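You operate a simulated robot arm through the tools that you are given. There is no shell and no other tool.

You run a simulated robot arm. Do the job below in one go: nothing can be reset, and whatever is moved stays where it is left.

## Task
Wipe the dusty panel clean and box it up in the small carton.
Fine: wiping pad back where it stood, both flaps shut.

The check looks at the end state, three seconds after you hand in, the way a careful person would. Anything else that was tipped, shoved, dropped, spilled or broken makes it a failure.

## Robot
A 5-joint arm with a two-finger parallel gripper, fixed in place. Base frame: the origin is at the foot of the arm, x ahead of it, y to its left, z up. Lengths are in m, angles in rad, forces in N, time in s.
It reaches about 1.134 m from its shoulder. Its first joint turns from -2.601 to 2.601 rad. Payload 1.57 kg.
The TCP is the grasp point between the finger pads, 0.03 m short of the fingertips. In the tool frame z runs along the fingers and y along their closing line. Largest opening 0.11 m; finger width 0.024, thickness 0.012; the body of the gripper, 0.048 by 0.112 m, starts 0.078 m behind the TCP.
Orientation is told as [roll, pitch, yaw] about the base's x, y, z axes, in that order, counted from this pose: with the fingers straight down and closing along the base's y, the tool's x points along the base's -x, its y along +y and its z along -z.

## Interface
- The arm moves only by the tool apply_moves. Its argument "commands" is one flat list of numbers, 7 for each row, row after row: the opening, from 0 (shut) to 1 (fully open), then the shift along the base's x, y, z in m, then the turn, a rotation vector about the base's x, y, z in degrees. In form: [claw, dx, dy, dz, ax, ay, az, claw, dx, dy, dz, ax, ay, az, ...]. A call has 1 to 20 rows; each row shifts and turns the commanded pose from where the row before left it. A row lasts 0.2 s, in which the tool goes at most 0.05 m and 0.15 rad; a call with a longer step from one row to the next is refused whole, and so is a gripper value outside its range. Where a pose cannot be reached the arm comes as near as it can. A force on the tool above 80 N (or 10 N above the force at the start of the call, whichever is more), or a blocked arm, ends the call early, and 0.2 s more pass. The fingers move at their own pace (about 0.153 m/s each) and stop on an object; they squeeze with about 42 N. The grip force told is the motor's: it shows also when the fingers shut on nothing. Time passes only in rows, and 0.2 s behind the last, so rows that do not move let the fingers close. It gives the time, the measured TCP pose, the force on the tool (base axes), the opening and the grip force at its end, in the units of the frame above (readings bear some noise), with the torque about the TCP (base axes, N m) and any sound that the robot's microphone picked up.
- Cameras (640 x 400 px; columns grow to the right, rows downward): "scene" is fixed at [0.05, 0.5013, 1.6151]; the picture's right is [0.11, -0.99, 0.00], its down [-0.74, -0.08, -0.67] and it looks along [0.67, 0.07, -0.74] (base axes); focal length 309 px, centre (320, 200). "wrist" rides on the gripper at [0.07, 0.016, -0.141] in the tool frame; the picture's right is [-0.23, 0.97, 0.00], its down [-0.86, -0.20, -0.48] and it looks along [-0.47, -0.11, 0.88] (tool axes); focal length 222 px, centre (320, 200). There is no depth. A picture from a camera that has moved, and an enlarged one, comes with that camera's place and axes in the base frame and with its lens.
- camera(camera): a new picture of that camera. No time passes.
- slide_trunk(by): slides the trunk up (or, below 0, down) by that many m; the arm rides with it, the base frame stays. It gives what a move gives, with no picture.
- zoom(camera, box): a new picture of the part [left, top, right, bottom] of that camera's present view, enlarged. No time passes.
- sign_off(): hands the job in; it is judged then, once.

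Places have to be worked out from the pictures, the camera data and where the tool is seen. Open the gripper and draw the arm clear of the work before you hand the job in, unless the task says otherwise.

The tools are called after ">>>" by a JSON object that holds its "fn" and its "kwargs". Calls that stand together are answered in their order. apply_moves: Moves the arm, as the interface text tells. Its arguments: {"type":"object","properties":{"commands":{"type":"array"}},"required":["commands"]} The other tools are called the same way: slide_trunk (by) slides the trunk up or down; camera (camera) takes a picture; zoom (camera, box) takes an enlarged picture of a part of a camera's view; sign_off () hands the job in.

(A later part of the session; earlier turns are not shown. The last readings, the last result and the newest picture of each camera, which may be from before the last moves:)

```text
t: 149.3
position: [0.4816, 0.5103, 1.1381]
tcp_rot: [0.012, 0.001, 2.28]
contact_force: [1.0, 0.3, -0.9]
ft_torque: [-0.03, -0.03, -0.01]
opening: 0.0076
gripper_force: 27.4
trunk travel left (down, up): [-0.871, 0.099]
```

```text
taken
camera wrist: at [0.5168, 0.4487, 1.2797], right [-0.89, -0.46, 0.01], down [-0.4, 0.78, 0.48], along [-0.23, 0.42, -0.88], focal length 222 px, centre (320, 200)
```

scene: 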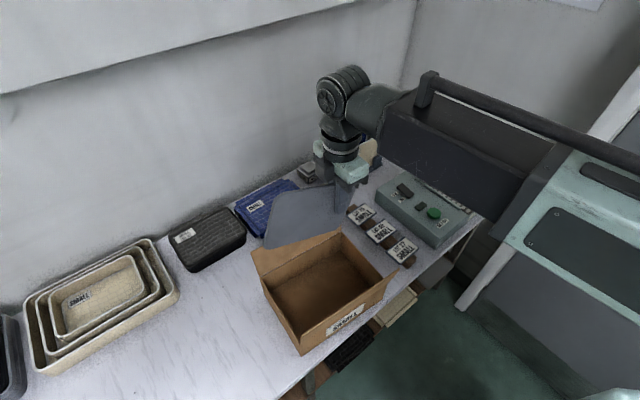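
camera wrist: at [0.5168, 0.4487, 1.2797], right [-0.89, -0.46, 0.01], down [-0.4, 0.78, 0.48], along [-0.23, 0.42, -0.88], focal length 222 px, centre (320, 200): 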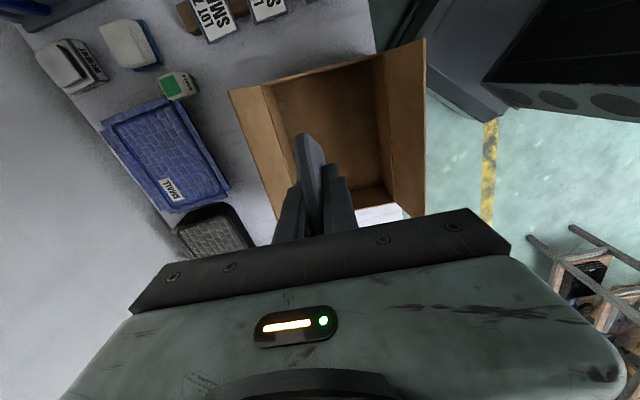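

The panel now hangs over the carton, parallel to its long side. I zoom in to check how level its lower edge is.

>>> {"fn": "zoom", "kwargs": {"camera": "scene", "box": [230, 130, 410, 290]}}

>>> {"fn": "zoom", "kwargs": {"camera": "wrist", "box": [210, 20, 450, 240]}}

```text
2.50 times, centred on (320, 210) of scene
camera zoom: at [0.05, 0.5013, 1.6151], right [0.11, -0.99, 0.0], down [-0.74, -0.08, -0.67], along [0.67, 0.07, -0.74], focal length 771 px, centre (320, 175)
```

zoom: 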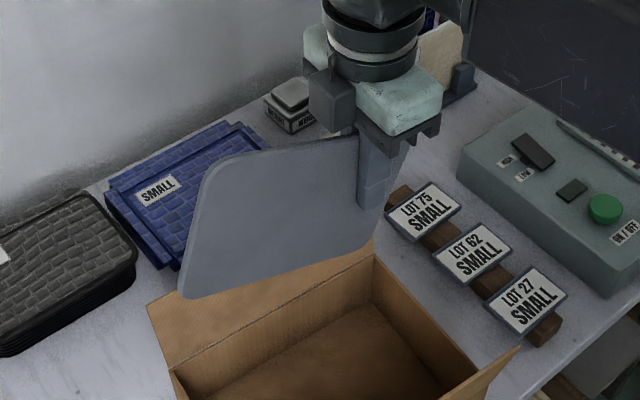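

```text
1.82 times, centred on (330, 130) of wrist
camera zoom: at [0.5168, 0.4487, 1.2797], right [-0.89, -0.46, 0.01], down [-0.4, 0.78, 0.48], along [-0.23, 0.42, -0.88], focal length 404 px, centre (302, 327)
```

zoom: 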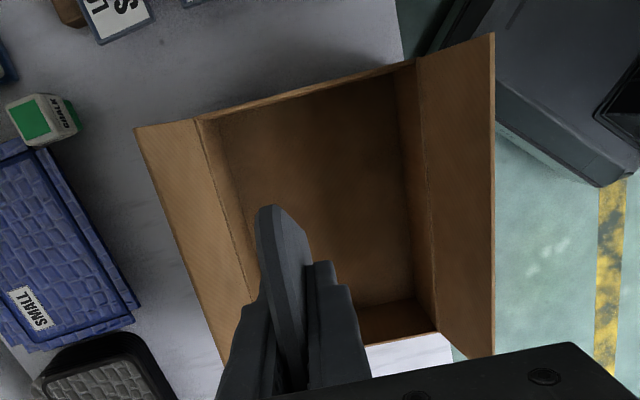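

Its lower edge is still about 18° off level, since it mostly slipped rather than turned. I'll set corner C on the carton floor and loosen the fingers just slightly, so the panel settles onto its long edge between them, then re-grip. First I shift to the right spot over the carton.

>>> {"fn": "apply_moves", "kwargs": {"commands": [0, 0.0155, 0.0054, 0, 0, 0, 0, 0, 0.0155, 0.0054, 0, 0, 0, 0, 0, 0, 0, 0, 0, 0, 0]}}

>>> {"fn": "slide_trunk", "kwargs": {"by": -0.15}}

>>> {"fn": "camera", "kwargs": {"camera": "wrist"}}

>>> {"fn": "zoom", "kwargs": {"camera": "scene", "box": [230, 150, 410, 310]}}

```text
t: 150.1
position: [0.513, 0.5206, 1.1377]
tcp_rot: [0.012, 0.001, 2.283]
contact_force: [-0.4, -0.4, -0.9]
ft_torque: [-0.03, -0.03, -0.03]
opening: 0.0077
gripper_force: 26.7
trunk travel left (down, up): [-0.871, 0.099]
```

```text
t: 151.9
position: [0.5124, 0.5203, 0.9884]
tcp_rot: [0.012, 0.001, 2.284]
contact_force: [-0.1, -0.1, -0.7]
ft_torque: [-0.04, -0.05, -0.03]
opening: 0.0079
gripper_force: 27.1
trunk travel left (down, up): [-0.721, 0.249]
```

```text
taken
camera wrist: at [0.5467, 0.4598, 1.1298], right [-0.89, -0.46, 0.01], down [-0.4, 0.78, 0.47], along [-0.23, 0.42, -0.88], focal length 222 px, centre (320, 200)
```

wrist: 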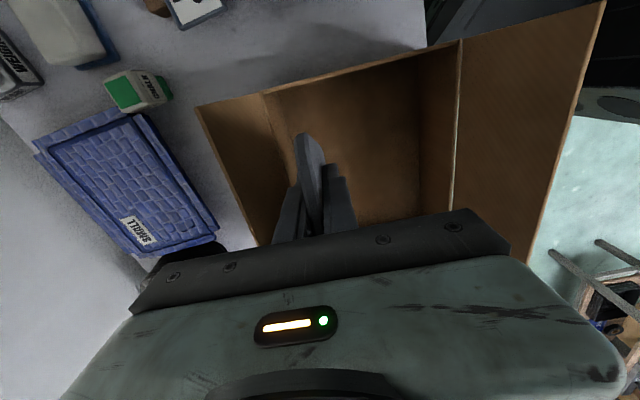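

```text
2.50 times, centred on (320, 230) of scene
camera zoom: at [0.05, 0.5013, 1.6151], right [0.11, -0.99, 0.0], down [-0.74, -0.08, -0.67], along [0.67, 0.07, -0.74], focal length 771 px, centre (320, 125)
```

zoom: 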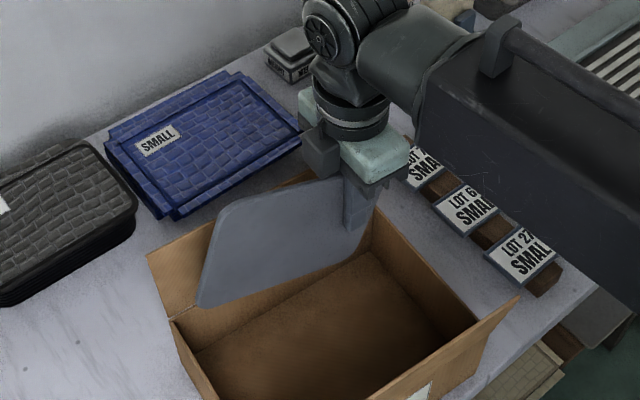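

The panel is lined up inside the carton's back half. I lower it until corner C nears the floor, then in small steps to contact.

>>> {"fn": "slide_trunk", "kwargs": {"by": -0.095}}

>>> {"fn": "slide_trunk", "kwargs": {"by": -0.006}}

>>> {"fn": "slide_trunk", "kwargs": {"by": -0.004}}

>>> {"fn": "zoom", "kwargs": {"camera": "scene", "box": [230, 170, 410, 330]}}

```text
t: 153.2
position: [0.5107, 0.5207, 0.8939]
tcp_rot: [0.013, 0.002, 2.284]
contact_force: [0.4, -0.4, -0.3]
ft_torque: [-0.05, -0.02, 0.01]
opening: 0.0077
gripper_force: 26.6
trunk travel left (down, up): [-0.626, 0.344]
```

```text
t: 153.7
position: [0.5115, 0.5211, 0.8872]
tcp_rot: [0.012, 0.002, 2.283]
contact_force: [0.9, -0.4, 0.2]
ft_torque: [-0.06, -0.03, -0.01]
opening: 0.0078
gripper_force: 26.9
trunk travel left (down, up): [-0.62, 0.35]
```

```text
t: 154.3
position: [0.5118, 0.5201, 0.8838]
tcp_rot: [0.009, 0.001, 2.285]
contact_force: [3.0, 3.6, 20.4]
ft_torque: [0.26, -0.34, -0.03]
opening: 0.0077
gripper_force: 27.3
trunk travel left (down, up): [-0.616, 0.354]
```

```text
2.50 times, centred on (320, 250) of scene
camera zoom: at [0.05, 0.5013, 1.6151], right [0.11, -0.99, 0.0], down [-0.74, -0.08, -0.67], along [0.67, 0.07, -0.74], focal length 771 px, centre (320, 75)
```

zoom: 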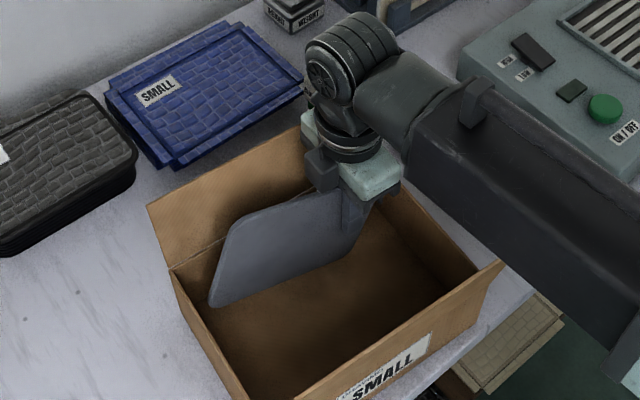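

Corner C is on the carton floor. I ease off 1.5 mm, then loosen the fingers to about 10.5 mm so the panel can settle onto its long edge while held upright between them.

>>> {"fn": "slide_trunk", "kwargs": {"by": 0.0015}}

>>> {"fn": "apply_moves", "kwargs": {"commands": [0.095, 0, 0, 0, 0, 0, 0, 0.095, 0, 0, 0, 0, 0, 0, 0.095, 0, 0, 0, 0, 0, 0, 0.095, 0, 0, 0, 0, 0, 0]}}

>>> {"fn": "zoom", "kwargs": {"camera": "scene", "box": [230, 170, 410, 330]}}

```text
t: 154.8
position: [0.512, 0.5208, 0.8837]
tcp_rot: [0.015, 0.003, 2.282]
contact_force: [0.7, 0.1, 3.5]
ft_torque: [-0.01, -0.05, 0.01]
opening: 0.0079
gripper_force: 27.1
trunk travel left (down, up): [-0.618, 0.352]
```

```text
t: 155.8
position: [0.5124, 0.5206, 0.8853]
tcp_rot: [0.013, 0.004, 2.284]
contact_force: [-0.6, 0.3, 0.0]
ft_torque: [0.02, -0.02, 0.01]
opening: 0.0105
gripper_force: 0.1
trunk travel left (down, up): [-0.618, 0.352]
```

```text
2.50 times, centred on (320, 250) of scene
camera zoom: at [0.05, 0.5013, 1.6151], right [0.11, -0.99, 0.0], down [-0.74, -0.08, -0.67], along [0.67, 0.07, -0.74], focal length 771 px, centre (320, 75)
```

zoom: 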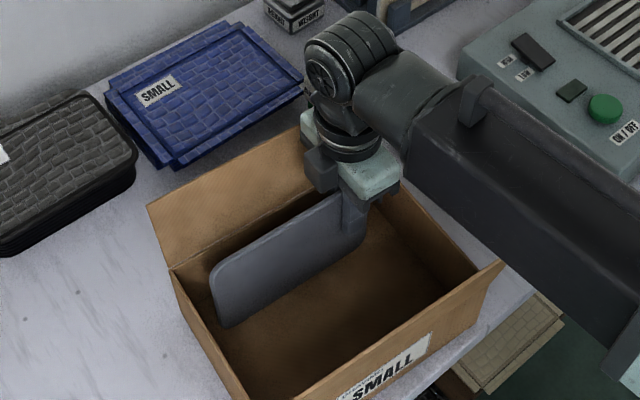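

The panel dropped neatly onto its long edge inside the carton, upright between the fingers. I re-grip it square now and lift about 1 cm.

>>> {"fn": "apply_moves", "kwargs": {"commands": [0.05, 0, 0, 0, 0, 0, 0, 0, 0, 0, 0, 0, 0, 0, 0, 0, 0, 0, 0, 0, 0, 0, 0, 0, 0, 0, 0, 0]}}

>>> {"fn": "slide_trunk", "kwargs": {"by": 0.012}}

>>> {"fn": "zoom", "kwargs": {"camera": "scene", "box": [230, 170, 410, 330]}}

>>> {"fn": "camera", "kwargs": {"camera": "wrist"}}

```text
t: 156.8
position: [0.512, 0.5206, 0.8839]
tcp_rot: [0.014, 0.001, 2.284]
contact_force: [-1.0, -0.4, -0.6]
ft_torque: [0.03, 0.0, 0.02]
opening: 0.0078
gripper_force: 27.1
trunk travel left (down, up): [-0.618, 0.352]
```

```text
t: 157.4
position: [0.5123, 0.5204, 0.8976]
tcp_rot: [0.013, 0.001, 2.283]
contact_force: [0.2, 0.2, -1.1]
ft_torque: [-0.05, -0.05, 0.01]
opening: 0.0078
gripper_force: 26.2
trunk travel left (down, up): [-0.63, 0.34]
```

```text
2.50 times, centred on (320, 250) of scene
camera zoom: at [0.05, 0.5013, 1.6151], right [0.11, -0.99, 0.0], down [-0.74, -0.08, -0.67], along [0.67, 0.07, -0.74], focal length 771 px, centre (320, 75)
```

zoom: 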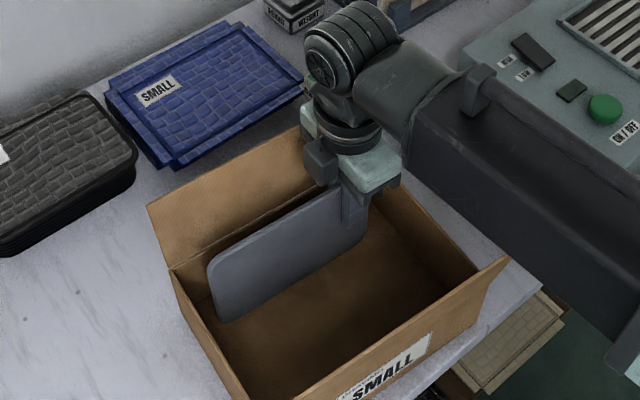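

```text
taken
camera wrist: at [0.5467, 0.4599, 1.0382], right [-0.89, -0.46, 0.01], down [-0.4, 0.78, 0.47], along [-0.23, 0.42, -0.88], focal length 222 px, centre (320, 200)
```

wrist: 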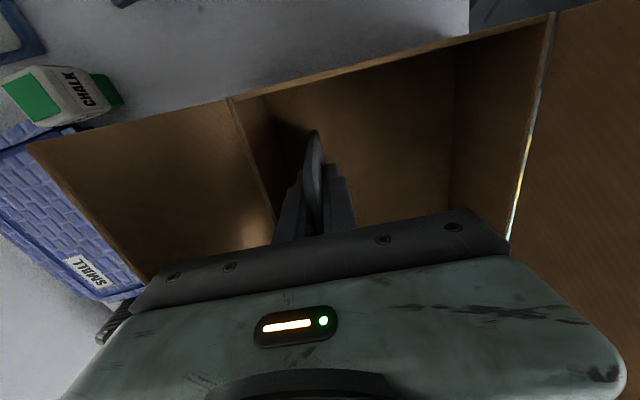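

The panel is now gripped square to the tool. I tilt the tool 30° outward in steps, so the panel's top leans toward the base and its bottom edge moves to the back of the carton.

>>> {"fn": "apply_moves", "kwargs": {"commands": [0, -0.0034, -0.0034, 0.002, 5.35, -5.257, 0, 0, -0.0034, -0.0034, 0.006, 5.35, -5.257, 0, 0, -0.0034, -0.0034, 0.01, 5.35, -5.257, 0, 0, -0.0034, -0.0034, 0.0138, 5.35, -5.257, 0]}}

>>> {"fn": "zoom", "kwargs": {"camera": "scene", "box": [230, 170, 410, 330]}}

>>> {"fn": "camera", "kwargs": {"camera": "wrist"}}

```text
t: 158.4
position: [0.4973, 0.5078, 0.9269]
tcp_rot: [-0.511, -0.039, 2.295]
contact_force: [0.2, 0.1, -0.9]
ft_torque: [-0.07, 0.01, 0.0]
opening: 0.0078
gripper_force: 27.0
trunk travel left (down, up): [-0.63, 0.34]
```

```text
2.50 times, centred on (320, 250) of scene
camera zoom: at [0.05, 0.5013, 1.6151], right [0.11, -0.99, 0.0], down [-0.74, -0.08, -0.67], along [0.67, 0.07, -0.74], focal length 771 px, centre (320, 75)
```

zoom: 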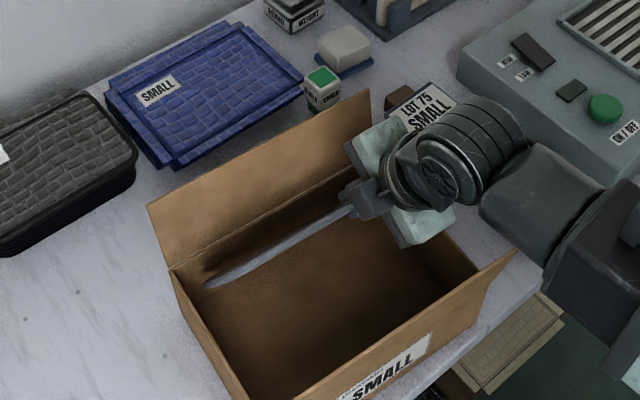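

```text
taken
camera wrist: at [0.4846, 0.3966, 1.0397], right [-0.8, -0.38, -0.47], down [-0.6, 0.59, 0.55], along [0.07, 0.72, -0.69], focal length 222 px, centre (320, 200)
```

wrist: 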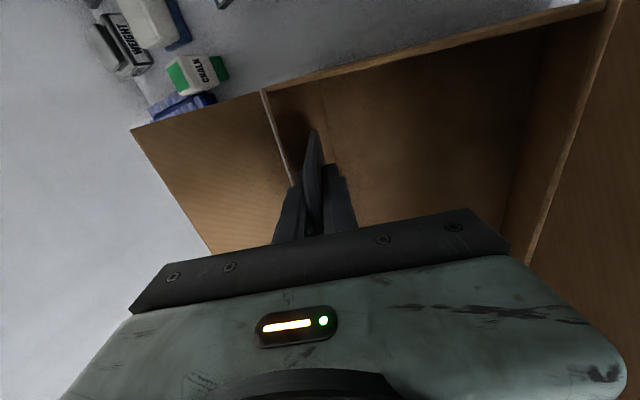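

The panel leans inside the carton with no contact. I lower it until its bottom edge touches the floor.

>>> {"fn": "slide_trunk", "kwargs": {"by": -0.044}}

>>> {"fn": "slide_trunk", "kwargs": {"by": -0.006}}

>>> {"fn": "slide_trunk", "kwargs": {"by": -0.004}}

>>> {"fn": "zoom", "kwargs": {"camera": "scene", "box": [230, 170, 410, 330]}}

```text
t: 159.2
position: [0.4971, 0.5073, 0.8834]
tcp_rot: [-0.508, -0.039, 2.292]
contact_force: [-0.4, 1.1, -1.2]
ft_torque: [0.0, -0.04, 0.01]
opening: 0.0078
gripper_force: 27.2
trunk travel left (down, up): [-0.586, 0.384]
```

```text
t: 159.8
position: [0.4993, 0.5065, 0.8776]
tcp_rot: [-0.509, -0.039, 2.294]
contact_force: [-0.2, 0.2, -1.5]
ft_torque: [-0.07, 0.0, 0.0]
opening: 0.0077
gripper_force: 26.2
trunk travel left (down, up): [-0.58, 0.39]
```

```text
t: 160.3
position: [0.4981, 0.5058, 0.8747]
tcp_rot: [-0.512, -0.041, 2.293]
contact_force: [0.3, 0.5, 14.1]
ft_torque: [0.21, -0.7, -0.01]
opening: 0.0077
gripper_force: 26.7
trunk travel left (down, up): [-0.576, 0.394]
```

```text
2.50 times, centred on (320, 250) of scene
camera zoom: at [0.05, 0.5013, 1.6151], right [0.11, -0.99, 0.0], down [-0.74, -0.08, -0.67], along [0.67, 0.07, -0.74], focal length 771 px, centre (320, 75)
```

zoom: 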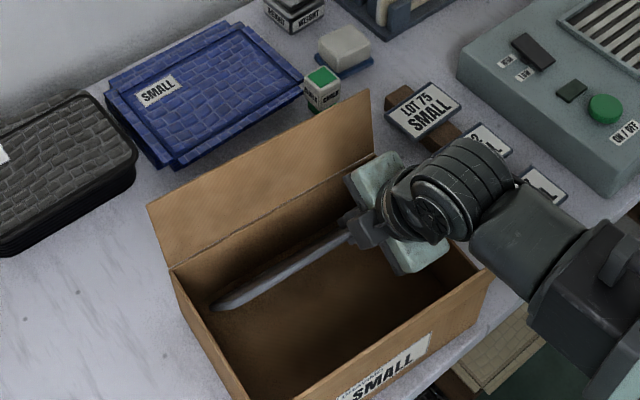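

The bottom edge is on the floor. I ease off 1.5 mm and open the fingers slowly in small steps, so the panel's top sinks gently onto the lower finger.

>>> {"fn": "slide_trunk", "kwargs": {"by": 0.0015}}

>>> {"fn": "apply_moves", "kwargs": {"commands": [0.1, 0, 0, 0, 0, 0, 0, 0.14, 0, 0, 0, 0, 0, 0, 0.18, 0, 0, 0, 0, 0, 0, 0.22, 0, 0, 0, 0, 0, 0, 0.26, 0, 0, 0, 0, 0, 0, 0.3, 0, 0, 0, 0, 0, 0, 0.34, 0, 0, 0, 0, 0, 0, 0.38, 0, 0, 0, 0, 0, 0]}}

>>> {"fn": "zoom", "kwargs": {"camera": "scene", "box": [230, 170, 410, 330]}}

>>> {"fn": "camera", "kwargs": {"camera": "wrist"}}

```text
t: 160.8
position: [0.4983, 0.5071, 0.8743]
tcp_rot: [-0.509, -0.04, 2.294]
contact_force: [1.1, 1.1, 5.5]
ft_torque: [0.08, -0.33, -0.01]
opening: 0.0079
gripper_force: 27.0
trunk travel left (down, up): [-0.577, 0.393]
```

```text
t: 162.6
position: [0.4975, 0.5065, 0.8741]
tcp_rot: [-0.509, -0.041, 2.294]
contact_force: [1.0, 0.2, -0.6]
ft_torque: [0.05, -0.04, 0.01]
opening: 0.0421
gripper_force: 0.6
trunk travel left (down, up): [-0.577, 0.393]
```

```text
2.50 times, centred on (320, 250) of scene
camera zoom: at [0.05, 0.5013, 1.6151], right [0.11, -0.99, 0.0], down [-0.74, -0.08, -0.67], along [0.67, 0.07, -0.74], focal length 771 px, centre (320, 75)
```

zoom: 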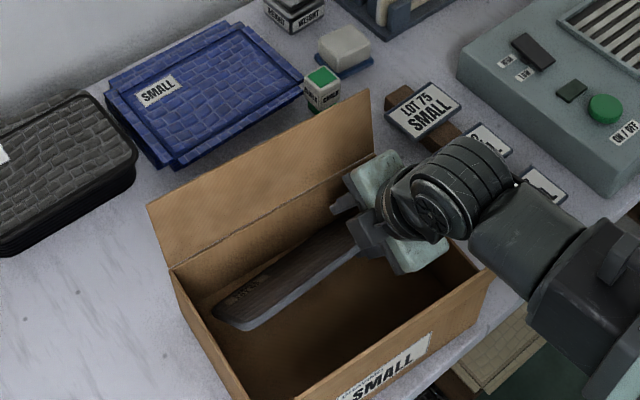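

```text
taken
camera wrist: at [0.4849, 0.3968, 0.9871], right [-0.8, -0.38, -0.47], down [-0.6, 0.59, 0.55], along [0.07, 0.72, -0.69], focal length 222 px, centre (320, 200)
```

wrist: 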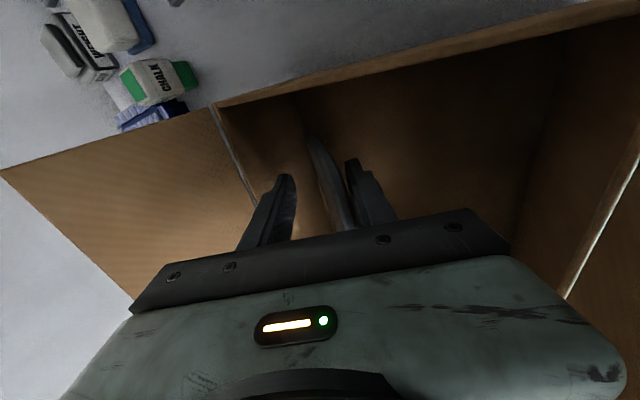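

The panel's top has sunk gently onto the lower finger. Now I swing the tool back toward vertical in 2° steps while opening further; the supporting finger recedes and lets the panel down.

>>> {"fn": "apply_moves", "kwargs": {"commands": [0.42, -0.0051, -0.0052, -0.0039, -1.427, 1.402, 0, 0.48, -0.0053, -0.0053, -0.0037, -1.427, 1.402, 0, 0.54, -0.0053, -0.0054, -0.0034, -1.427, 1.402, 0, 0.62, -0.0053, -0.0054, -0.0032, -1.427, 1.402, 0]}}

>>> {"fn": "zoom", "kwargs": {"camera": "scene", "box": [230, 170, 410, 330]}}

>>> {"fn": "camera", "kwargs": {"camera": "wrist"}}

```text
t: 163.6
position: [0.4777, 0.4859, 0.86]
tcp_rot: [-0.37, -0.03, 2.29]
contact_force: [0.7, 0.5, -0.1]
ft_torque: [0.03, -0.05, 0.0]
opening: 0.0685
gripper_force: 0.2
trunk travel left (down, up): [-0.577, 0.393]
```

```text
2.50 times, centred on (320, 250) of scene
camera zoom: at [0.05, 0.5013, 1.6151], right [0.11, -0.99, 0.0], down [-0.74, -0.08, -0.67], along [0.67, 0.07, -0.74], focal length 771 px, centre (320, 75)
```

zoom: 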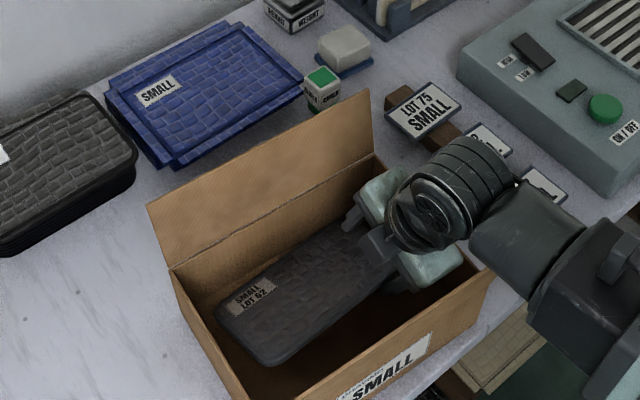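

```text
taken
camera wrist: at [0.4757, 0.3867, 0.9841], right [-0.84, -0.42, -0.35], down [-0.54, 0.64, 0.54], along [-0.01, 0.64, -0.77], focal length 222 px, centre (320, 200)
```

wrist: 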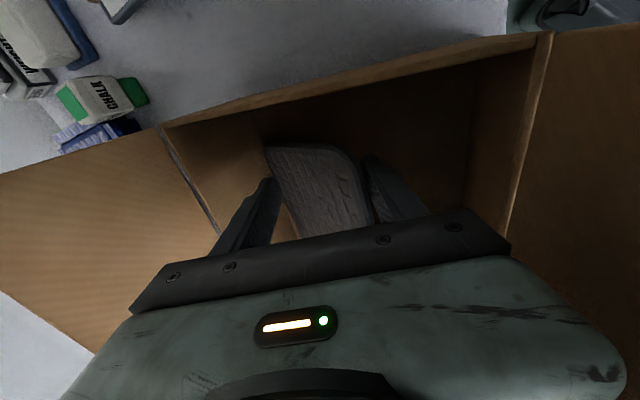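

The panel is going down smoothly, label side up. I continue the last three steps.

>>> {"fn": "apply_moves", "kwargs": {"commands": [0.72, -0.0055, -0.0056, -0.0029, -1.427, 1.402, 0, 0.82, -0.0055, -0.0056, -0.0026, -1.427, 1.402, 0, 0.9, -0.0056, -0.0057, -0.0023, -1.427, 1.402, 0, 0.95, -0.002, -0.002, 0, 0, 0, 0]}}

>>> {"fn": "zoom", "kwargs": {"camera": "scene", "box": [230, 170, 410, 330]}}

>>> {"fn": "camera", "kwargs": {"camera": "wrist"}}

```text
t: 164.6
position: [0.4582, 0.4651, 0.8521]
tcp_rot: [-0.266, -0.022, 2.285]
contact_force: [-0.4, 0.6, 0.4]
ft_torque: [-0.05, 0.04, -0.02]
opening: 0.1039
gripper_force: 0.0
trunk travel left (down, up): [-0.577, 0.393]
```

```text
2.50 times, centred on (320, 250) of scene
camera zoom: at [0.05, 0.5013, 1.6151], right [0.11, -0.99, 0.0], down [-0.74, -0.08, -0.67], along [0.67, 0.07, -0.74], focal length 771 px, centre (320, 75)
```

zoom: 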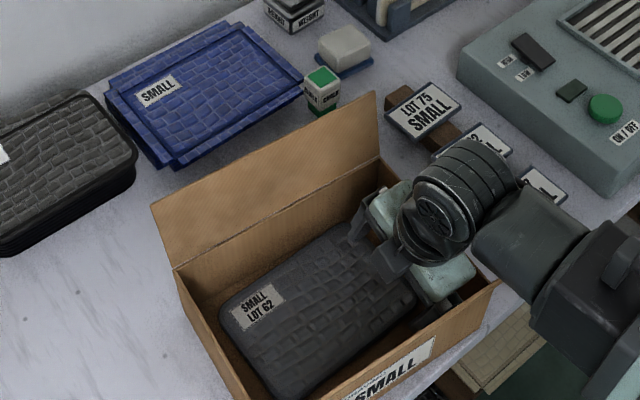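

```text
taken
camera wrist: at [0.4658, 0.3775, 0.9831], right [-0.86, -0.44, -0.25], down [-0.5, 0.68, 0.53], along [-0.06, 0.58, -0.81], focal length 222 px, centre (320, 200)
```

wrist: 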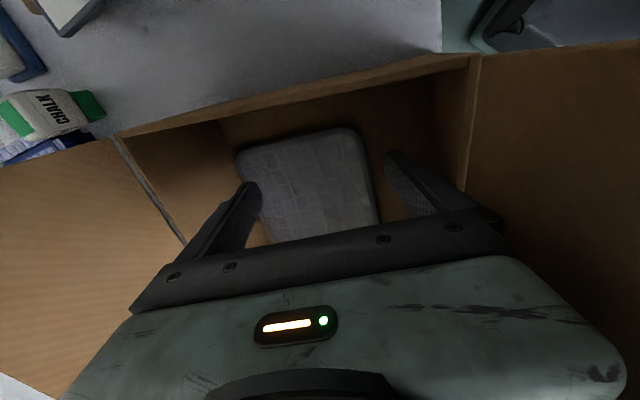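

The panel now lies flat in the carton with its label up. One finger is right at the front wall, so I draw the fingers in a little and shift outward before raising.

>>> {"fn": "apply_moves", "kwargs": {"commands": [0.75, 0.005, 0.005, 0, 0, 0, 0, 0.6, 0.005, 0.005, 0, 0, 0, 0, 0.5, 0, 0, 0, 0, 0, 0]}}

>>> {"fn": "slide_trunk", "kwargs": {"by": 0.2}}

>>> {"fn": "camera", "kwargs": {"camera": "scene"}}

>>> {"fn": "camera", "kwargs": {"camera": "wrist"}}

```text
t: 165.4
position: [0.4674, 0.476, 0.8525]
tcp_rot: [-0.265, -0.021, 2.287]
contact_force: [0.1, -1.0, 0.0]
ft_torque: [0.01, 0.0, 0.0]
opening: 0.055
gripper_force: 0.1
trunk travel left (down, up): [-0.577, 0.393]
```

```text
t: 167.6
position: [0.468, 0.4762, 1.0536]
tcp_rot: [-0.265, -0.02, 2.286]
contact_force: [0.0, -0.2, -0.4]
ft_torque: [0.01, 0.02, -0.03]
opening: 0.0548
gripper_force: 0.0
trunk travel left (down, up): [-0.777, 0.193]
```

```text
taken
```

scene: 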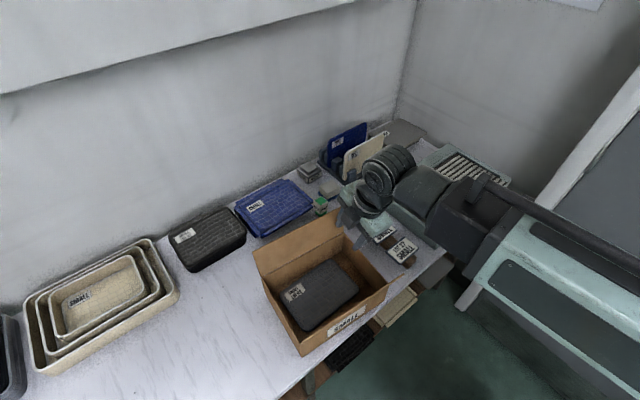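

```text
taken
camera wrist: at [0.4756, 0.3877, 1.1831], right [-0.86, -0.44, -0.25], down [-0.5, 0.68, 0.53], along [-0.06, 0.58, -0.81], focal length 222 px, centre (320, 200)
```

wrist: 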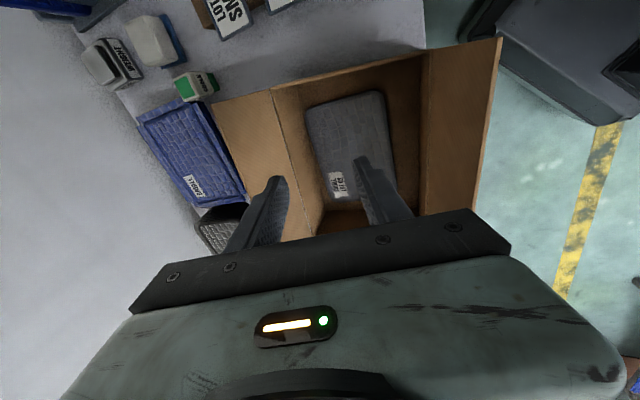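

The panel lies flat in the carton. I zoom in on the carton to plan closing its flaps.

>>> {"fn": "zoom", "kwargs": {"camera": "scene", "box": [230, 190, 420, 360]}}

>>> {"fn": "zoom", "kwargs": {"camera": "wrist", "box": [190, 0, 530, 220]}}

```text
2.35 times, centred on (325, 275) of scene
camera zoom: at [0.05, 0.5013, 1.6151], right [0.11, -0.99, 0.0], down [-0.74, -0.08, -0.67], along [0.67, 0.07, -0.74], focal length 726 px, centre (308, 24)
```

zoom: 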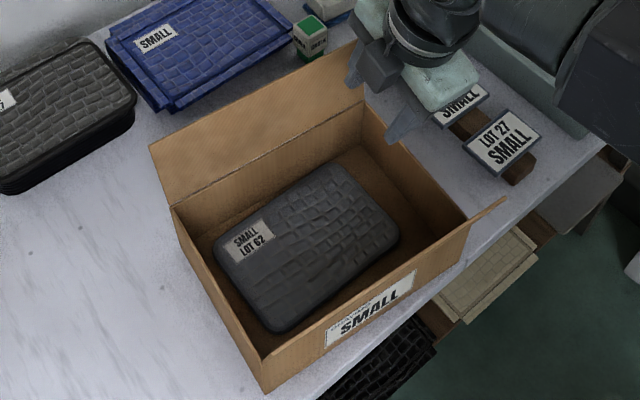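

```text
1.82 times, centred on (360, 110) of wrist
camera zoom: at [0.4756, 0.3877, 1.1831], right [-0.86, -0.44, -0.25], down [-0.5, 0.68, 0.53], along [-0.06, 0.58, -0.81], focal length 404 px, centre (247, 364)
```

zoom: 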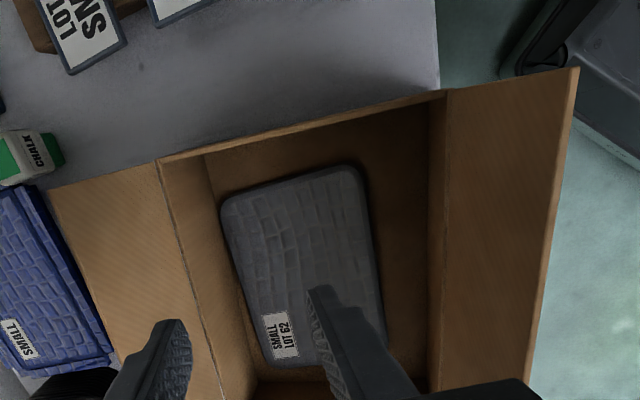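

The carton moved about 1 cm when the finger touched its front wall, but it stands well on the table. Next I straighten the tool, open it fully, and position it so the fingers straddle the front flap.

>>> {"fn": "apply_moves", "kwargs": {"commands": [1, -0.038, -0.005, -0.005, -5.42, 5.33, 0, 1, -0.038, -0.005, -0.003, -5.42, 5.33, 0, 1, -0.039, -0.005, 0, 0, 0, 0, 1, 0, 0, 0, 0, 0, -1.3]}}

>>> {"fn": "camera", "kwargs": {"camera": "wrist"}}

>>> {"fn": "zoom", "kwargs": {"camera": "scene", "box": [230, 150, 430, 360]}}

```text
t: 168.6
position: [0.3509, 0.4595, 1.0438]
tcp_rot: [-0.003, 0.001, 2.261]
contact_force: [0.0, -0.5, -0.1]
ft_torque: [0.02, -0.04, 0.02]
opening: 0.1098
gripper_force: 0.0
trunk travel left (down, up): [-0.777, 0.193]
```

```text
taken
camera wrist: at [0.3832, 0.3971, 1.1856], right [-0.9, -0.44, 0.0], down [-0.39, 0.79, 0.48], along [-0.21, 0.43, -0.88], focal length 222 px, centre (320, 200)
```

wrist: 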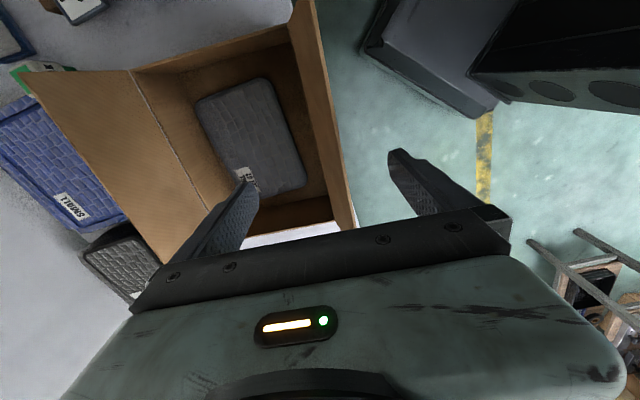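

```text
1.90 times, centred on (330, 255) of scene
camera zoom: at [0.05, 0.5013, 1.6151], right [0.11, -0.99, 0.0], down [-0.74, -0.08, -0.67], along [0.67, 0.07, -0.74], focal length 588 px, centre (301, 95)
```

zoom: 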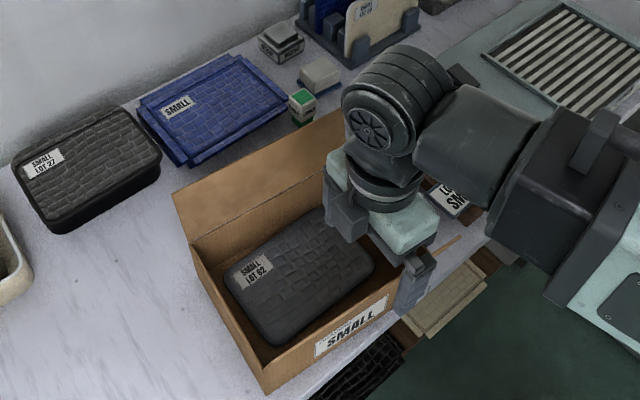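

The front flap passes between the two open fingers. I lower 0.095 m so the tips come to z≈0.92, below the flap's top edge.

>>> {"fn": "slide_trunk", "kwargs": {"by": -0.07}}

>>> {"fn": "slide_trunk", "kwargs": {"by": -0.025}}

>>> {"fn": "camera", "kwargs": {"camera": "wrist"}}

>>> {"fn": "zoom", "kwargs": {"camera": "scene", "box": [230, 150, 430, 360]}}

```text
t: 169.7
position: [0.3519, 0.4619, 0.9749]
tcp_rot: [-0.002, 0.0, 2.261]
contact_force: [0.2, 0.2, 0.0]
ft_torque: [0.0, -0.01, -0.04]
opening: 0.11
gripper_force: 0.1
trunk travel left (down, up): [-0.707, 0.263]
```

```text
t: 170.4
position: [0.3513, 0.4619, 0.9491]
tcp_rot: [-0.003, -0.001, 2.26]
contact_force: [0.6, 0.5, 0.0]
ft_torque: [-0.01, -0.02, -0.01]
opening: 0.1099
gripper_force: 0.0
trunk travel left (down, up): [-0.682, 0.288]
```

```text
taken
camera wrist: at [0.3836, 0.397, 1.0904], right [-0.9, -0.44, 0.0], down [-0.39, 0.79, 0.48], along [-0.21, 0.43, -0.88], focal length 222 px, centre (320, 200)
```

wrist: 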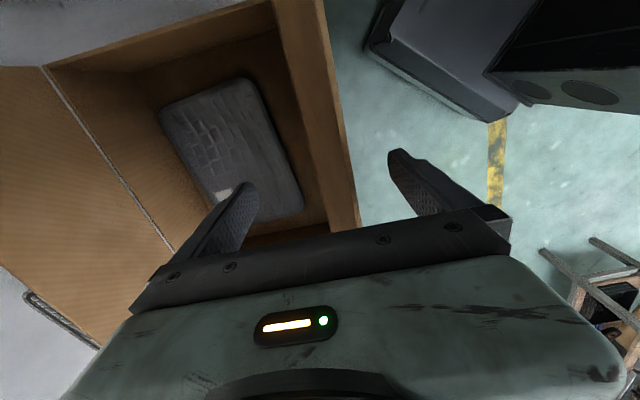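

```text
1.90 times, centred on (330, 255) of scene
camera zoom: at [0.05, 0.5013, 1.6151], right [0.11, -0.99, 0.0], down [-0.74, -0.08, -0.67], along [0.67, 0.07, -0.74], focal length 588 px, centre (301, 95)
```

zoom: 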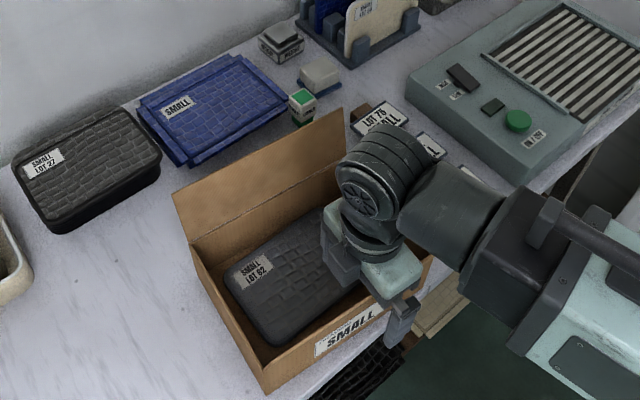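

The base-side finger is outside the flap and the other inside. I push the flap inward in small steps along the carton's short direction.

>>> {"fn": "apply_moves", "kwargs": {"commands": [1, 0.0092, 0.0077, 0, 0, 0, 0, 1, 0.0092, 0.0077, 0, 0, 0, 0, 1, 0.0092, 0.0077, 0, 0, 0, 0, 1, 0.0092, 0.0077, 0, 0, 0, 0, 1, 0.0092, 0.0077, 0, 0, 0, 0]}}

>>> {"fn": "camera", "kwargs": {"camera": "wrist"}}

>>> {"fn": "zoom", "kwargs": {"camera": "scene", "box": [230, 150, 430, 360]}}

```text
t: 171.6
position: [0.399, 0.4985, 0.9491]
tcp_rot: [-0.002, 0.001, 2.26]
contact_force: [-0.6, 0.0, 0.1]
ft_torque: [0.01, 0.03, 0.0]
opening: 0.1099
gripper_force: 0.0
trunk travel left (down, up): [-0.682, 0.288]
```

```text
taken
camera wrist: at [0.4301, 0.4354, 1.0904], right [-0.9, -0.45, 0.0], down [-0.39, 0.79, 0.48], along [-0.21, 0.43, -0.88], focal length 222 px, centre (320, 200)
```

wrist: 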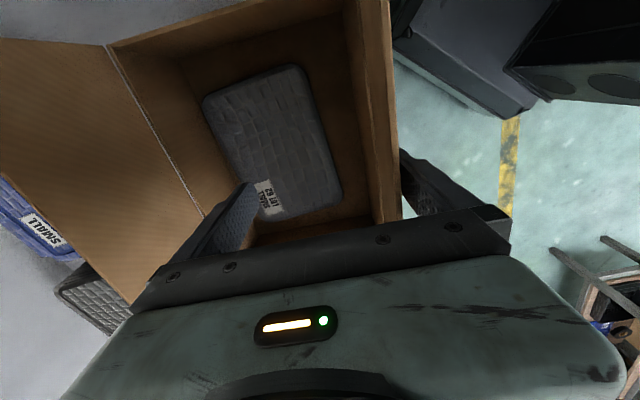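

```text
1.90 times, centred on (330, 255) of scene
camera zoom: at [0.05, 0.5013, 1.6151], right [0.11, -0.99, 0.0], down [-0.74, -0.08, -0.67], along [0.67, 0.07, -0.74], focal length 588 px, centre (301, 95)
```

zoom: 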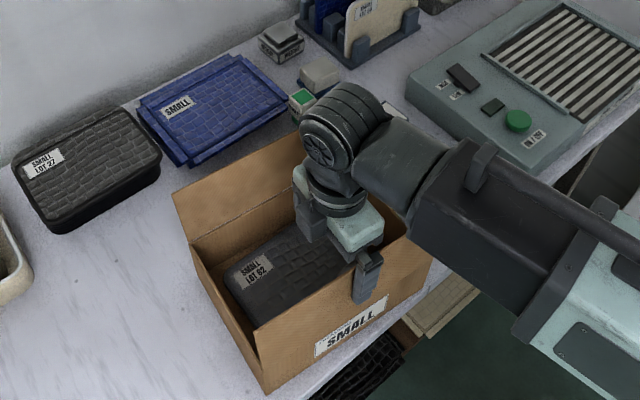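

The front flap has come up to vertical with almost no force. I continue pushing it over.

>>> {"fn": "apply_moves", "kwargs": {"commands": [1, 0.0092, 0.0077, 0, 0, 0, 0, 0.95, 0.0092, 0.0077, 0, 0, 0, 0, 0.9, 0.0092, 0.0077, 0, 0, 0, 0]}}

>>> {"fn": "camera", "kwargs": {"camera": "wrist"}}

>>> {"fn": "zoom", "kwargs": {"camera": "scene", "box": [230, 150, 430, 360]}}

```text
t: 172.4
position: [0.4258, 0.5213, 0.949]
tcp_rot: [-0.001, 0.0, 2.261]
contact_force: [0.4, -0.8, 0.7]
ft_torque: [0.02, 0.0, 0.02]
opening: 0.0988
gripper_force: 0.1
trunk travel left (down, up): [-0.682, 0.288]
```

```text
taken
camera wrist: at [0.4577, 0.4587, 1.0904], right [-0.9, -0.44, 0.0], down [-0.39, 0.79, 0.48], along [-0.21, 0.43, -0.88], focal length 222 px, centre (320, 200)
```

wrist: 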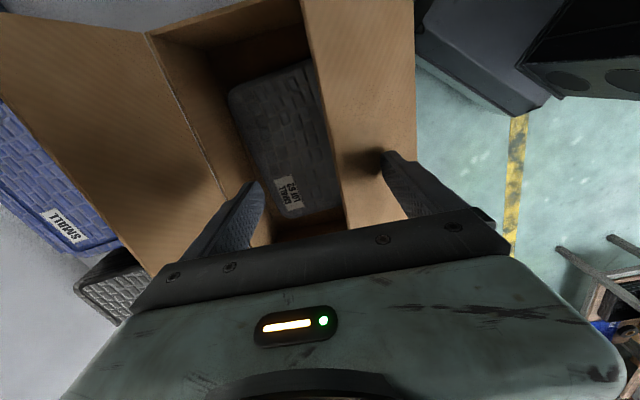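

```text
1.90 times, centred on (330, 255) of scene
camera zoom: at [0.05, 0.5013, 1.6151], right [0.11, -0.99, 0.0], down [-0.74, -0.08, -0.67], along [0.67, 0.07, -0.74], focal length 588 px, centre (301, 95)
```

zoom: 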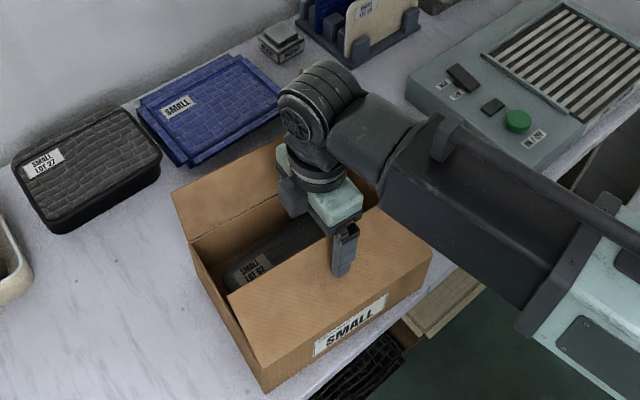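

The flap follows the finger down. I narrow the fingers a bit, lower by 1.5 cm and advance to fold it further.

>>> {"fn": "apply_moves", "kwargs": {"commands": [0.8, 0, 0, 0, 0, 0, 0, 0.7, 0, 0, 0, 0, 0, 0]}}

>>> {"fn": "slide_trunk", "kwargs": {"by": -0.015}}

>>> {"fn": "apply_moves", "kwargs": {"commands": [0.7, 0.0077, 0.0064, 0, 0, 0, 0]}}

>>> {"fn": "slide_trunk", "kwargs": {"by": -0.012}}

>>> {"fn": "zoom", "kwargs": {"camera": "scene", "box": [230, 150, 430, 360]}}

>>> {"fn": "camera", "kwargs": {"camera": "wrist"}}

```text
t: 173.0
position: [0.425, 0.5218, 0.9495]
tcp_rot: [-0.001, 0.001, 2.261]
contact_force: [0.1, -0.5, 0.3]
ft_torque: [0.02, -0.05, -0.02]
opening: 0.0771
gripper_force: 0.0
trunk travel left (down, up): [-0.682, 0.288]
```

```text
t: 173.6
position: [0.426, 0.522, 0.9339]
tcp_rot: [-0.002, 0.0, 2.261]
contact_force: [0.5, -1.0, -0.5]
ft_torque: [-0.02, 0.01, 0.01]
opening: 0.0771
gripper_force: 0.1
trunk travel left (down, up): [-0.667, 0.303]
```

```text
t: 174.0
position: [0.4332, 0.5277, 0.9348]
tcp_rot: [-0.002, 0.0, 2.262]
contact_force: [-0.3, 0.7, 0.2]
ft_torque: [0.01, -0.01, -0.01]
opening: 0.0769
gripper_force: 0.1
trunk travel left (down, up): [-0.667, 0.303]
```

```text
t: 174.6
position: [0.4327, 0.5276, 0.9217]
tcp_rot: [-0.001, 0.0, 2.26]
contact_force: [0.7, -0.4, -1.3]
ft_torque: [0.01, 0.01, 0.01]
opening: 0.0769
gripper_force: 0.0
trunk travel left (down, up): [-0.655, 0.315]
```

```text
1.90 times, centred on (330, 255) of scene
camera zoom: at [0.05, 0.5013, 1.6151], right [0.11, -0.99, 0.0], down [-0.74, -0.08, -0.67], along [0.67, 0.07, -0.74], focal length 588 px, centre (301, 95)
```

zoom: 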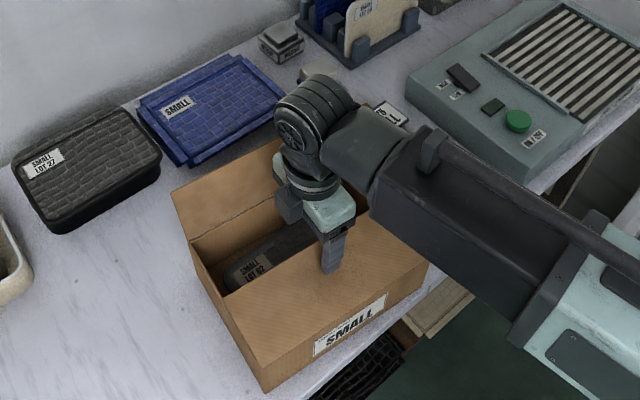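

```text
taken
camera wrist: at [0.4643, 0.4646, 1.0634], right [-0.9, -0.44, 0.0], down [-0.39, 0.79, 0.48], along [-0.21, 0.43, -0.88], focal length 222 px, centre (320, 200)
```

wrist: 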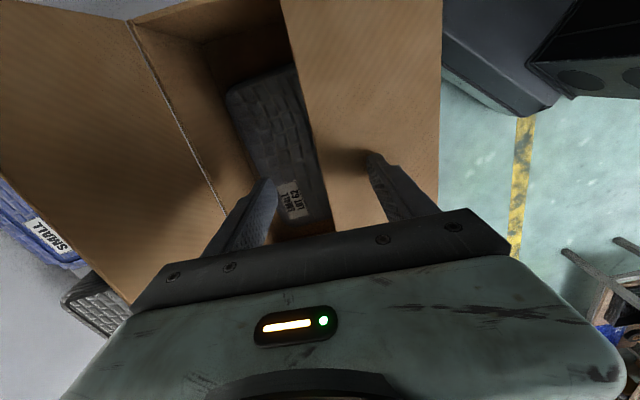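

The flap is nearly flat. I lower the tips a little more to press it down to the rim.

>>> {"fn": "slide_trunk", "kwargs": {"by": -0.006}}

>>> {"fn": "apply_moves", "kwargs": {"commands": [0.7, 0.0077, 0.0064, 0, 0, 0, 0]}}

>>> {"fn": "slide_trunk", "kwargs": {"by": -0.004}}

>>> {"fn": "zoom", "kwargs": {"camera": "scene", "box": [230, 150, 430, 360]}}

```text
t: 175.2
position: [0.4324, 0.5276, 0.9165]
tcp_rot: [-0.002, 0.0, 2.259]
contact_force: [0.3, 0.2, 0.4]
ft_torque: [0.01, 0.01, 0.01]
opening: 0.077
gripper_force: 0.0
trunk travel left (down, up): [-0.649, 0.321]
```

```text
t: 175.6
position: [0.4402, 0.5341, 0.9157]
tcp_rot: [-0.002, -0.001, 2.262]
contact_force: [-0.1, 0.0, 0.4]
ft_torque: [-0.01, -0.01, 0.0]
opening: 0.0771
gripper_force: 0.0
trunk travel left (down, up): [-0.649, 0.321]
```

```text
t: 176.1
position: [0.4399, 0.5341, 0.9132]
tcp_rot: [-0.001, 0.001, 2.261]
contact_force: [0.8, 1.0, 20.8]
ft_torque: [-0.5, 0.68, -0.04]
opening: 0.0755
gripper_force: 0.0
trunk travel left (down, up): [-0.645, 0.325]
```

```text
1.90 times, centred on (330, 255) of scene
camera zoom: at [0.05, 0.5013, 1.6151], right [0.11, -0.99, 0.0], down [-0.74, -0.08, -0.67], along [0.67, 0.07, -0.74], focal length 588 px, centre (301, 95)
```

zoom: 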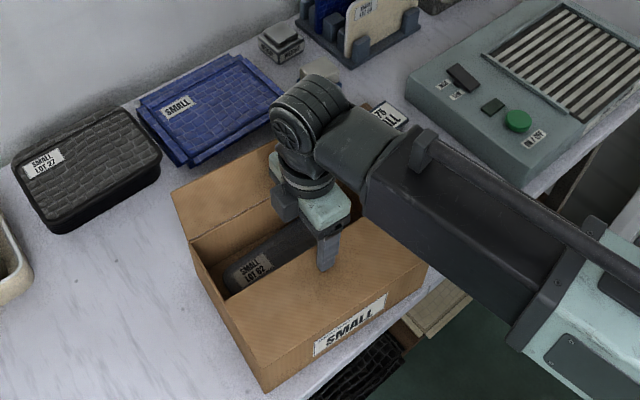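

The flap met its stop (21 N with tips at z≈0.883), so it's flat. I raise 4 cm and check that it stays shut.

>>> {"fn": "slide_trunk", "kwargs": {"by": 0.1}}

>>> {"fn": "zoom", "kwargs": {"camera": "scene", "box": [230, 150, 430, 360]}}

>>> {"fn": "camera", "kwargs": {"camera": "wrist"}}

```text
t: 177.4
position: [0.4397, 0.5352, 1.0127]
tcp_rot: [-0.001, -0.001, 2.259]
contact_force: [0.4, 0.4, -0.7]
ft_torque: [0.0, 0.02, 0.0]
opening: 0.0768
gripper_force: 0.0
trunk travel left (down, up): [-0.745, 0.225]
```

```text
1.90 times, centred on (330, 255) of scene
camera zoom: at [0.05, 0.5013, 1.6151], right [0.11, -0.99, 0.0], down [-0.74, -0.08, -0.67], along [0.67, 0.07, -0.74], focal length 588 px, centre (301, 95)
```

zoom: 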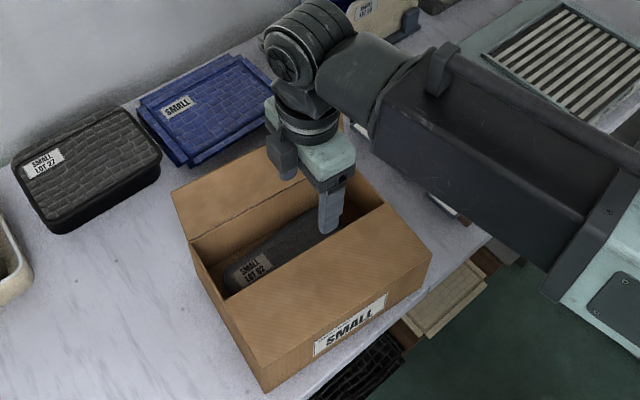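

```text
taken
camera wrist: at [0.4724, 0.4715, 1.1534], right [-0.9, -0.44, 0.0], down [-0.39, 0.79, 0.48], along [-0.21, 0.43, -0.88], focal length 222 px, centre (320, 200)
```

wrist: 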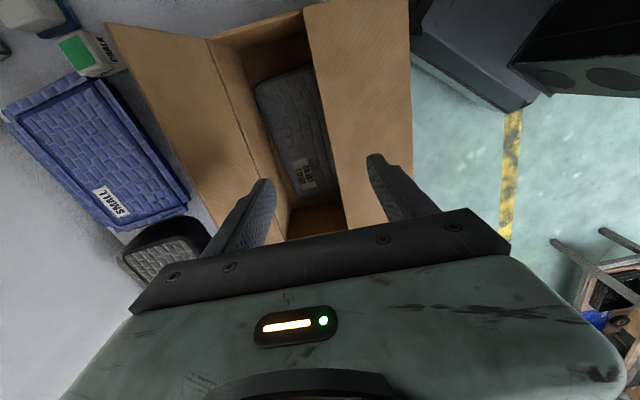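

The front flap stays shut. For the back flap I raise a little more, open fully and move so that the outer finger will go down behind it.

>>> {"fn": "slide_trunk", "kwargs": {"by": 0.03}}

>>> {"fn": "apply_moves", "kwargs": {"commands": [1, 0.0224, 0.0186, 0, 0, 0, 0, 1, 0.0224, 0.0186, 0, 0, 0, 0, 1, 0.0226, 0.0188, 0, 0, 0, 0, 1, 0, 0, 0, 0, 0, 0]}}

>>> {"fn": "camera", "kwargs": {"camera": "wrist"}}

>>> {"fn": "zoom", "kwargs": {"camera": "scene", "box": [230, 150, 430, 360]}}

```text
t: 178.2
position: [0.4412, 0.5344, 1.0422]
tcp_rot: [-0.002, 0.0, 2.261]
contact_force: [-0.5, 0.0, -0.2]
ft_torque: [0.0, 0.0, 0.03]
opening: 0.0772
gripper_force: 0.1
trunk travel left (down, up): [-0.775, 0.195]
```

```text
t: 179.2
position: [0.5097, 0.5905, 1.043]
tcp_rot: [-0.002, 0.002, 2.26]
contact_force: [-0.5, -0.5, 0.2]
ft_torque: [-0.02, 0.02, -0.02]
opening: 0.1099
gripper_force: 0.1
trunk travel left (down, up): [-0.775, 0.195]
```

```text
taken
camera wrist: at [0.5408, 0.5273, 1.1834], right [-0.9, -0.44, 0.0], down [-0.39, 0.79, 0.48], along [-0.21, 0.43, -0.88], focal length 222 px, centre (320, 200)
```

wrist: 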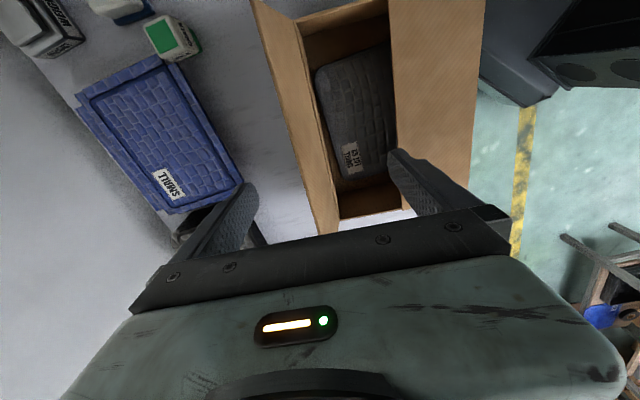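

```text
1.90 times, centred on (330, 255) of scene
camera zoom: at [0.05, 0.5013, 1.6151], right [0.11, -0.99, 0.0], down [-0.74, -0.08, -0.67], along [0.67, 0.07, -0.74], focal length 588 px, centre (301, 95)
```

zoom: 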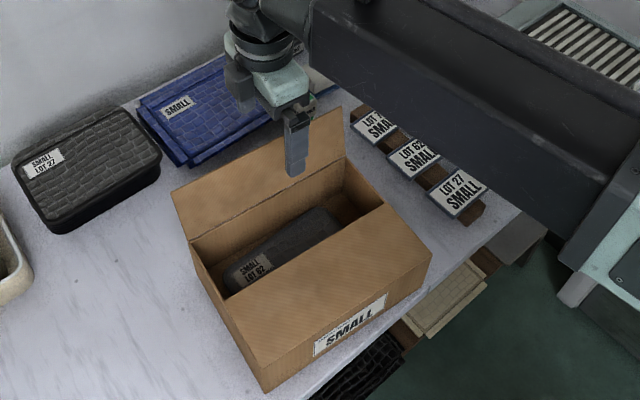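

The back flap lies between the fingers with clearance to the blue tray. I lower to tips at z≈0.917.

>>> {"fn": "slide_trunk", "kwargs": {"by": -0.07}}

>>> {"fn": "slide_trunk", "kwargs": {"by": -0.025}}

>>> {"fn": "camera", "kwargs": {"camera": "wrist"}}

```text
t: 180.3
position: [0.509, 0.5902, 0.9722]
tcp_rot: [0.0, 0.001, 2.261]
contact_force: [1.0, -0.8, 0.7]
ft_torque: [0.0, 0.01, 0.0]
opening: 0.1099
gripper_force: 0.2
trunk travel left (down, up): [-0.705, 0.265]
```

```text
t: 181.0
position: [0.5087, 0.5915, 0.9474]
tcp_rot: [-0.002, -0.001, 2.26]
contact_force: [-0.2, 0.3, 0.2]
ft_torque: [0.01, 0.03, -0.05]
opening: 0.1103
gripper_force: 0.0
trunk travel left (down, up): [-0.68, 0.29]
```

```text
taken
camera wrist: at [0.5404, 0.5271, 1.0884], right [-0.9, -0.44, 0.0], down [-0.39, 0.79, 0.48], along [-0.21, 0.43, -0.88], focal length 222 px, centre (320, 200)
```

wrist: 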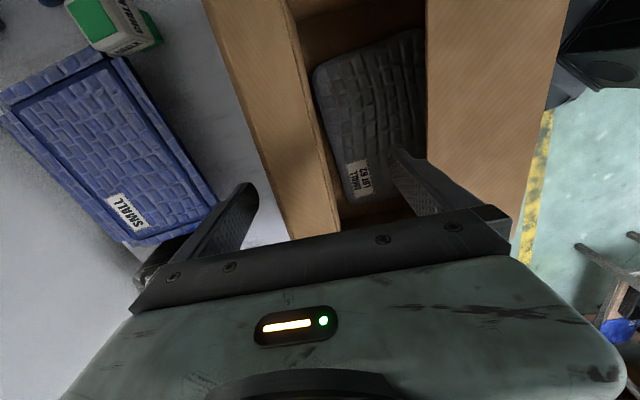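

Now I pull the back flap inward with the outer finger, in small steps.

>>> {"fn": "apply_moves", "kwargs": {"commands": [1, -0.0092, -0.0077, 0, 0, 0, 0, 1, -0.0092, -0.0077, 0, 0, 0, 0, 1, -0.0092, -0.0077, 0, 0, 0, 0, 1, -0.0092, -0.0077, 0, 0, 0, 0, 1, -0.0092, -0.0077, 0, 0, 0, 0, 1, -0.0092, -0.0077, 0, 0, 0, 0]}}

>>> {"fn": "camera", "kwargs": {"camera": "wrist"}}

>>> {"fn": "zoom", "kwargs": {"camera": "scene", "box": [230, 150, 430, 360]}}

```text
t: 182.4
position: [0.4546, 0.5432, 0.9483]
tcp_rot: [-0.003, 0.0, 2.261]
contact_force: [0.2, 0.0, -1.3]
ft_torque: [-0.01, 0.01, -0.01]
opening: 0.1103
gripper_force: 0.0
trunk travel left (down, up): [-0.68, 0.29]
```

```text
taken
camera wrist: at [0.4863, 0.481, 1.0885], right [-0.9, -0.44, 0.0], down [-0.39, 0.79, 0.48], along [-0.21, 0.43, -0.88], focal length 222 px, centre (320, 200)
```

wrist: 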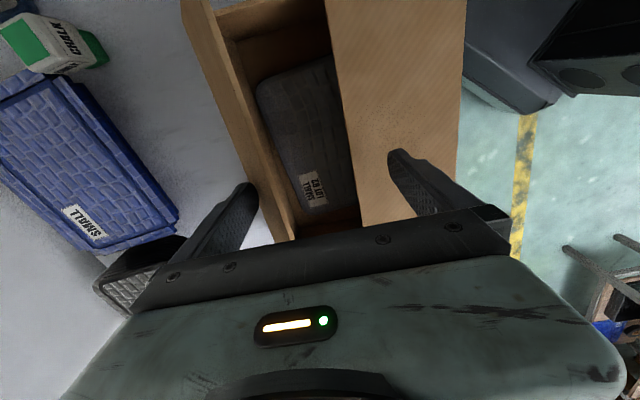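

```text
1.90 times, centred on (330, 255) of scene
camera zoom: at [0.05, 0.5013, 1.6151], right [0.11, -0.99, 0.0], down [-0.74, -0.08, -0.67], along [0.67, 0.07, -0.74], focal length 588 px, centre (301, 95)
```

zoom: 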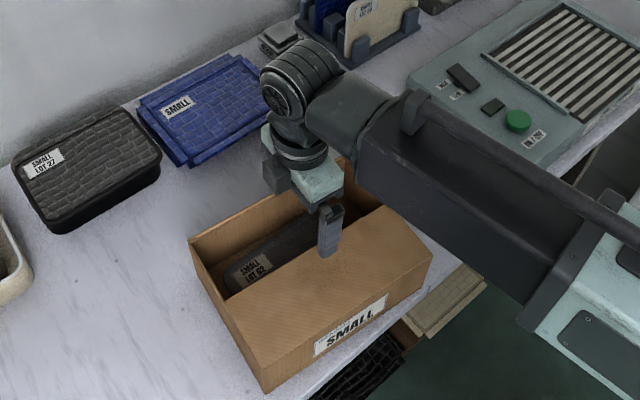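

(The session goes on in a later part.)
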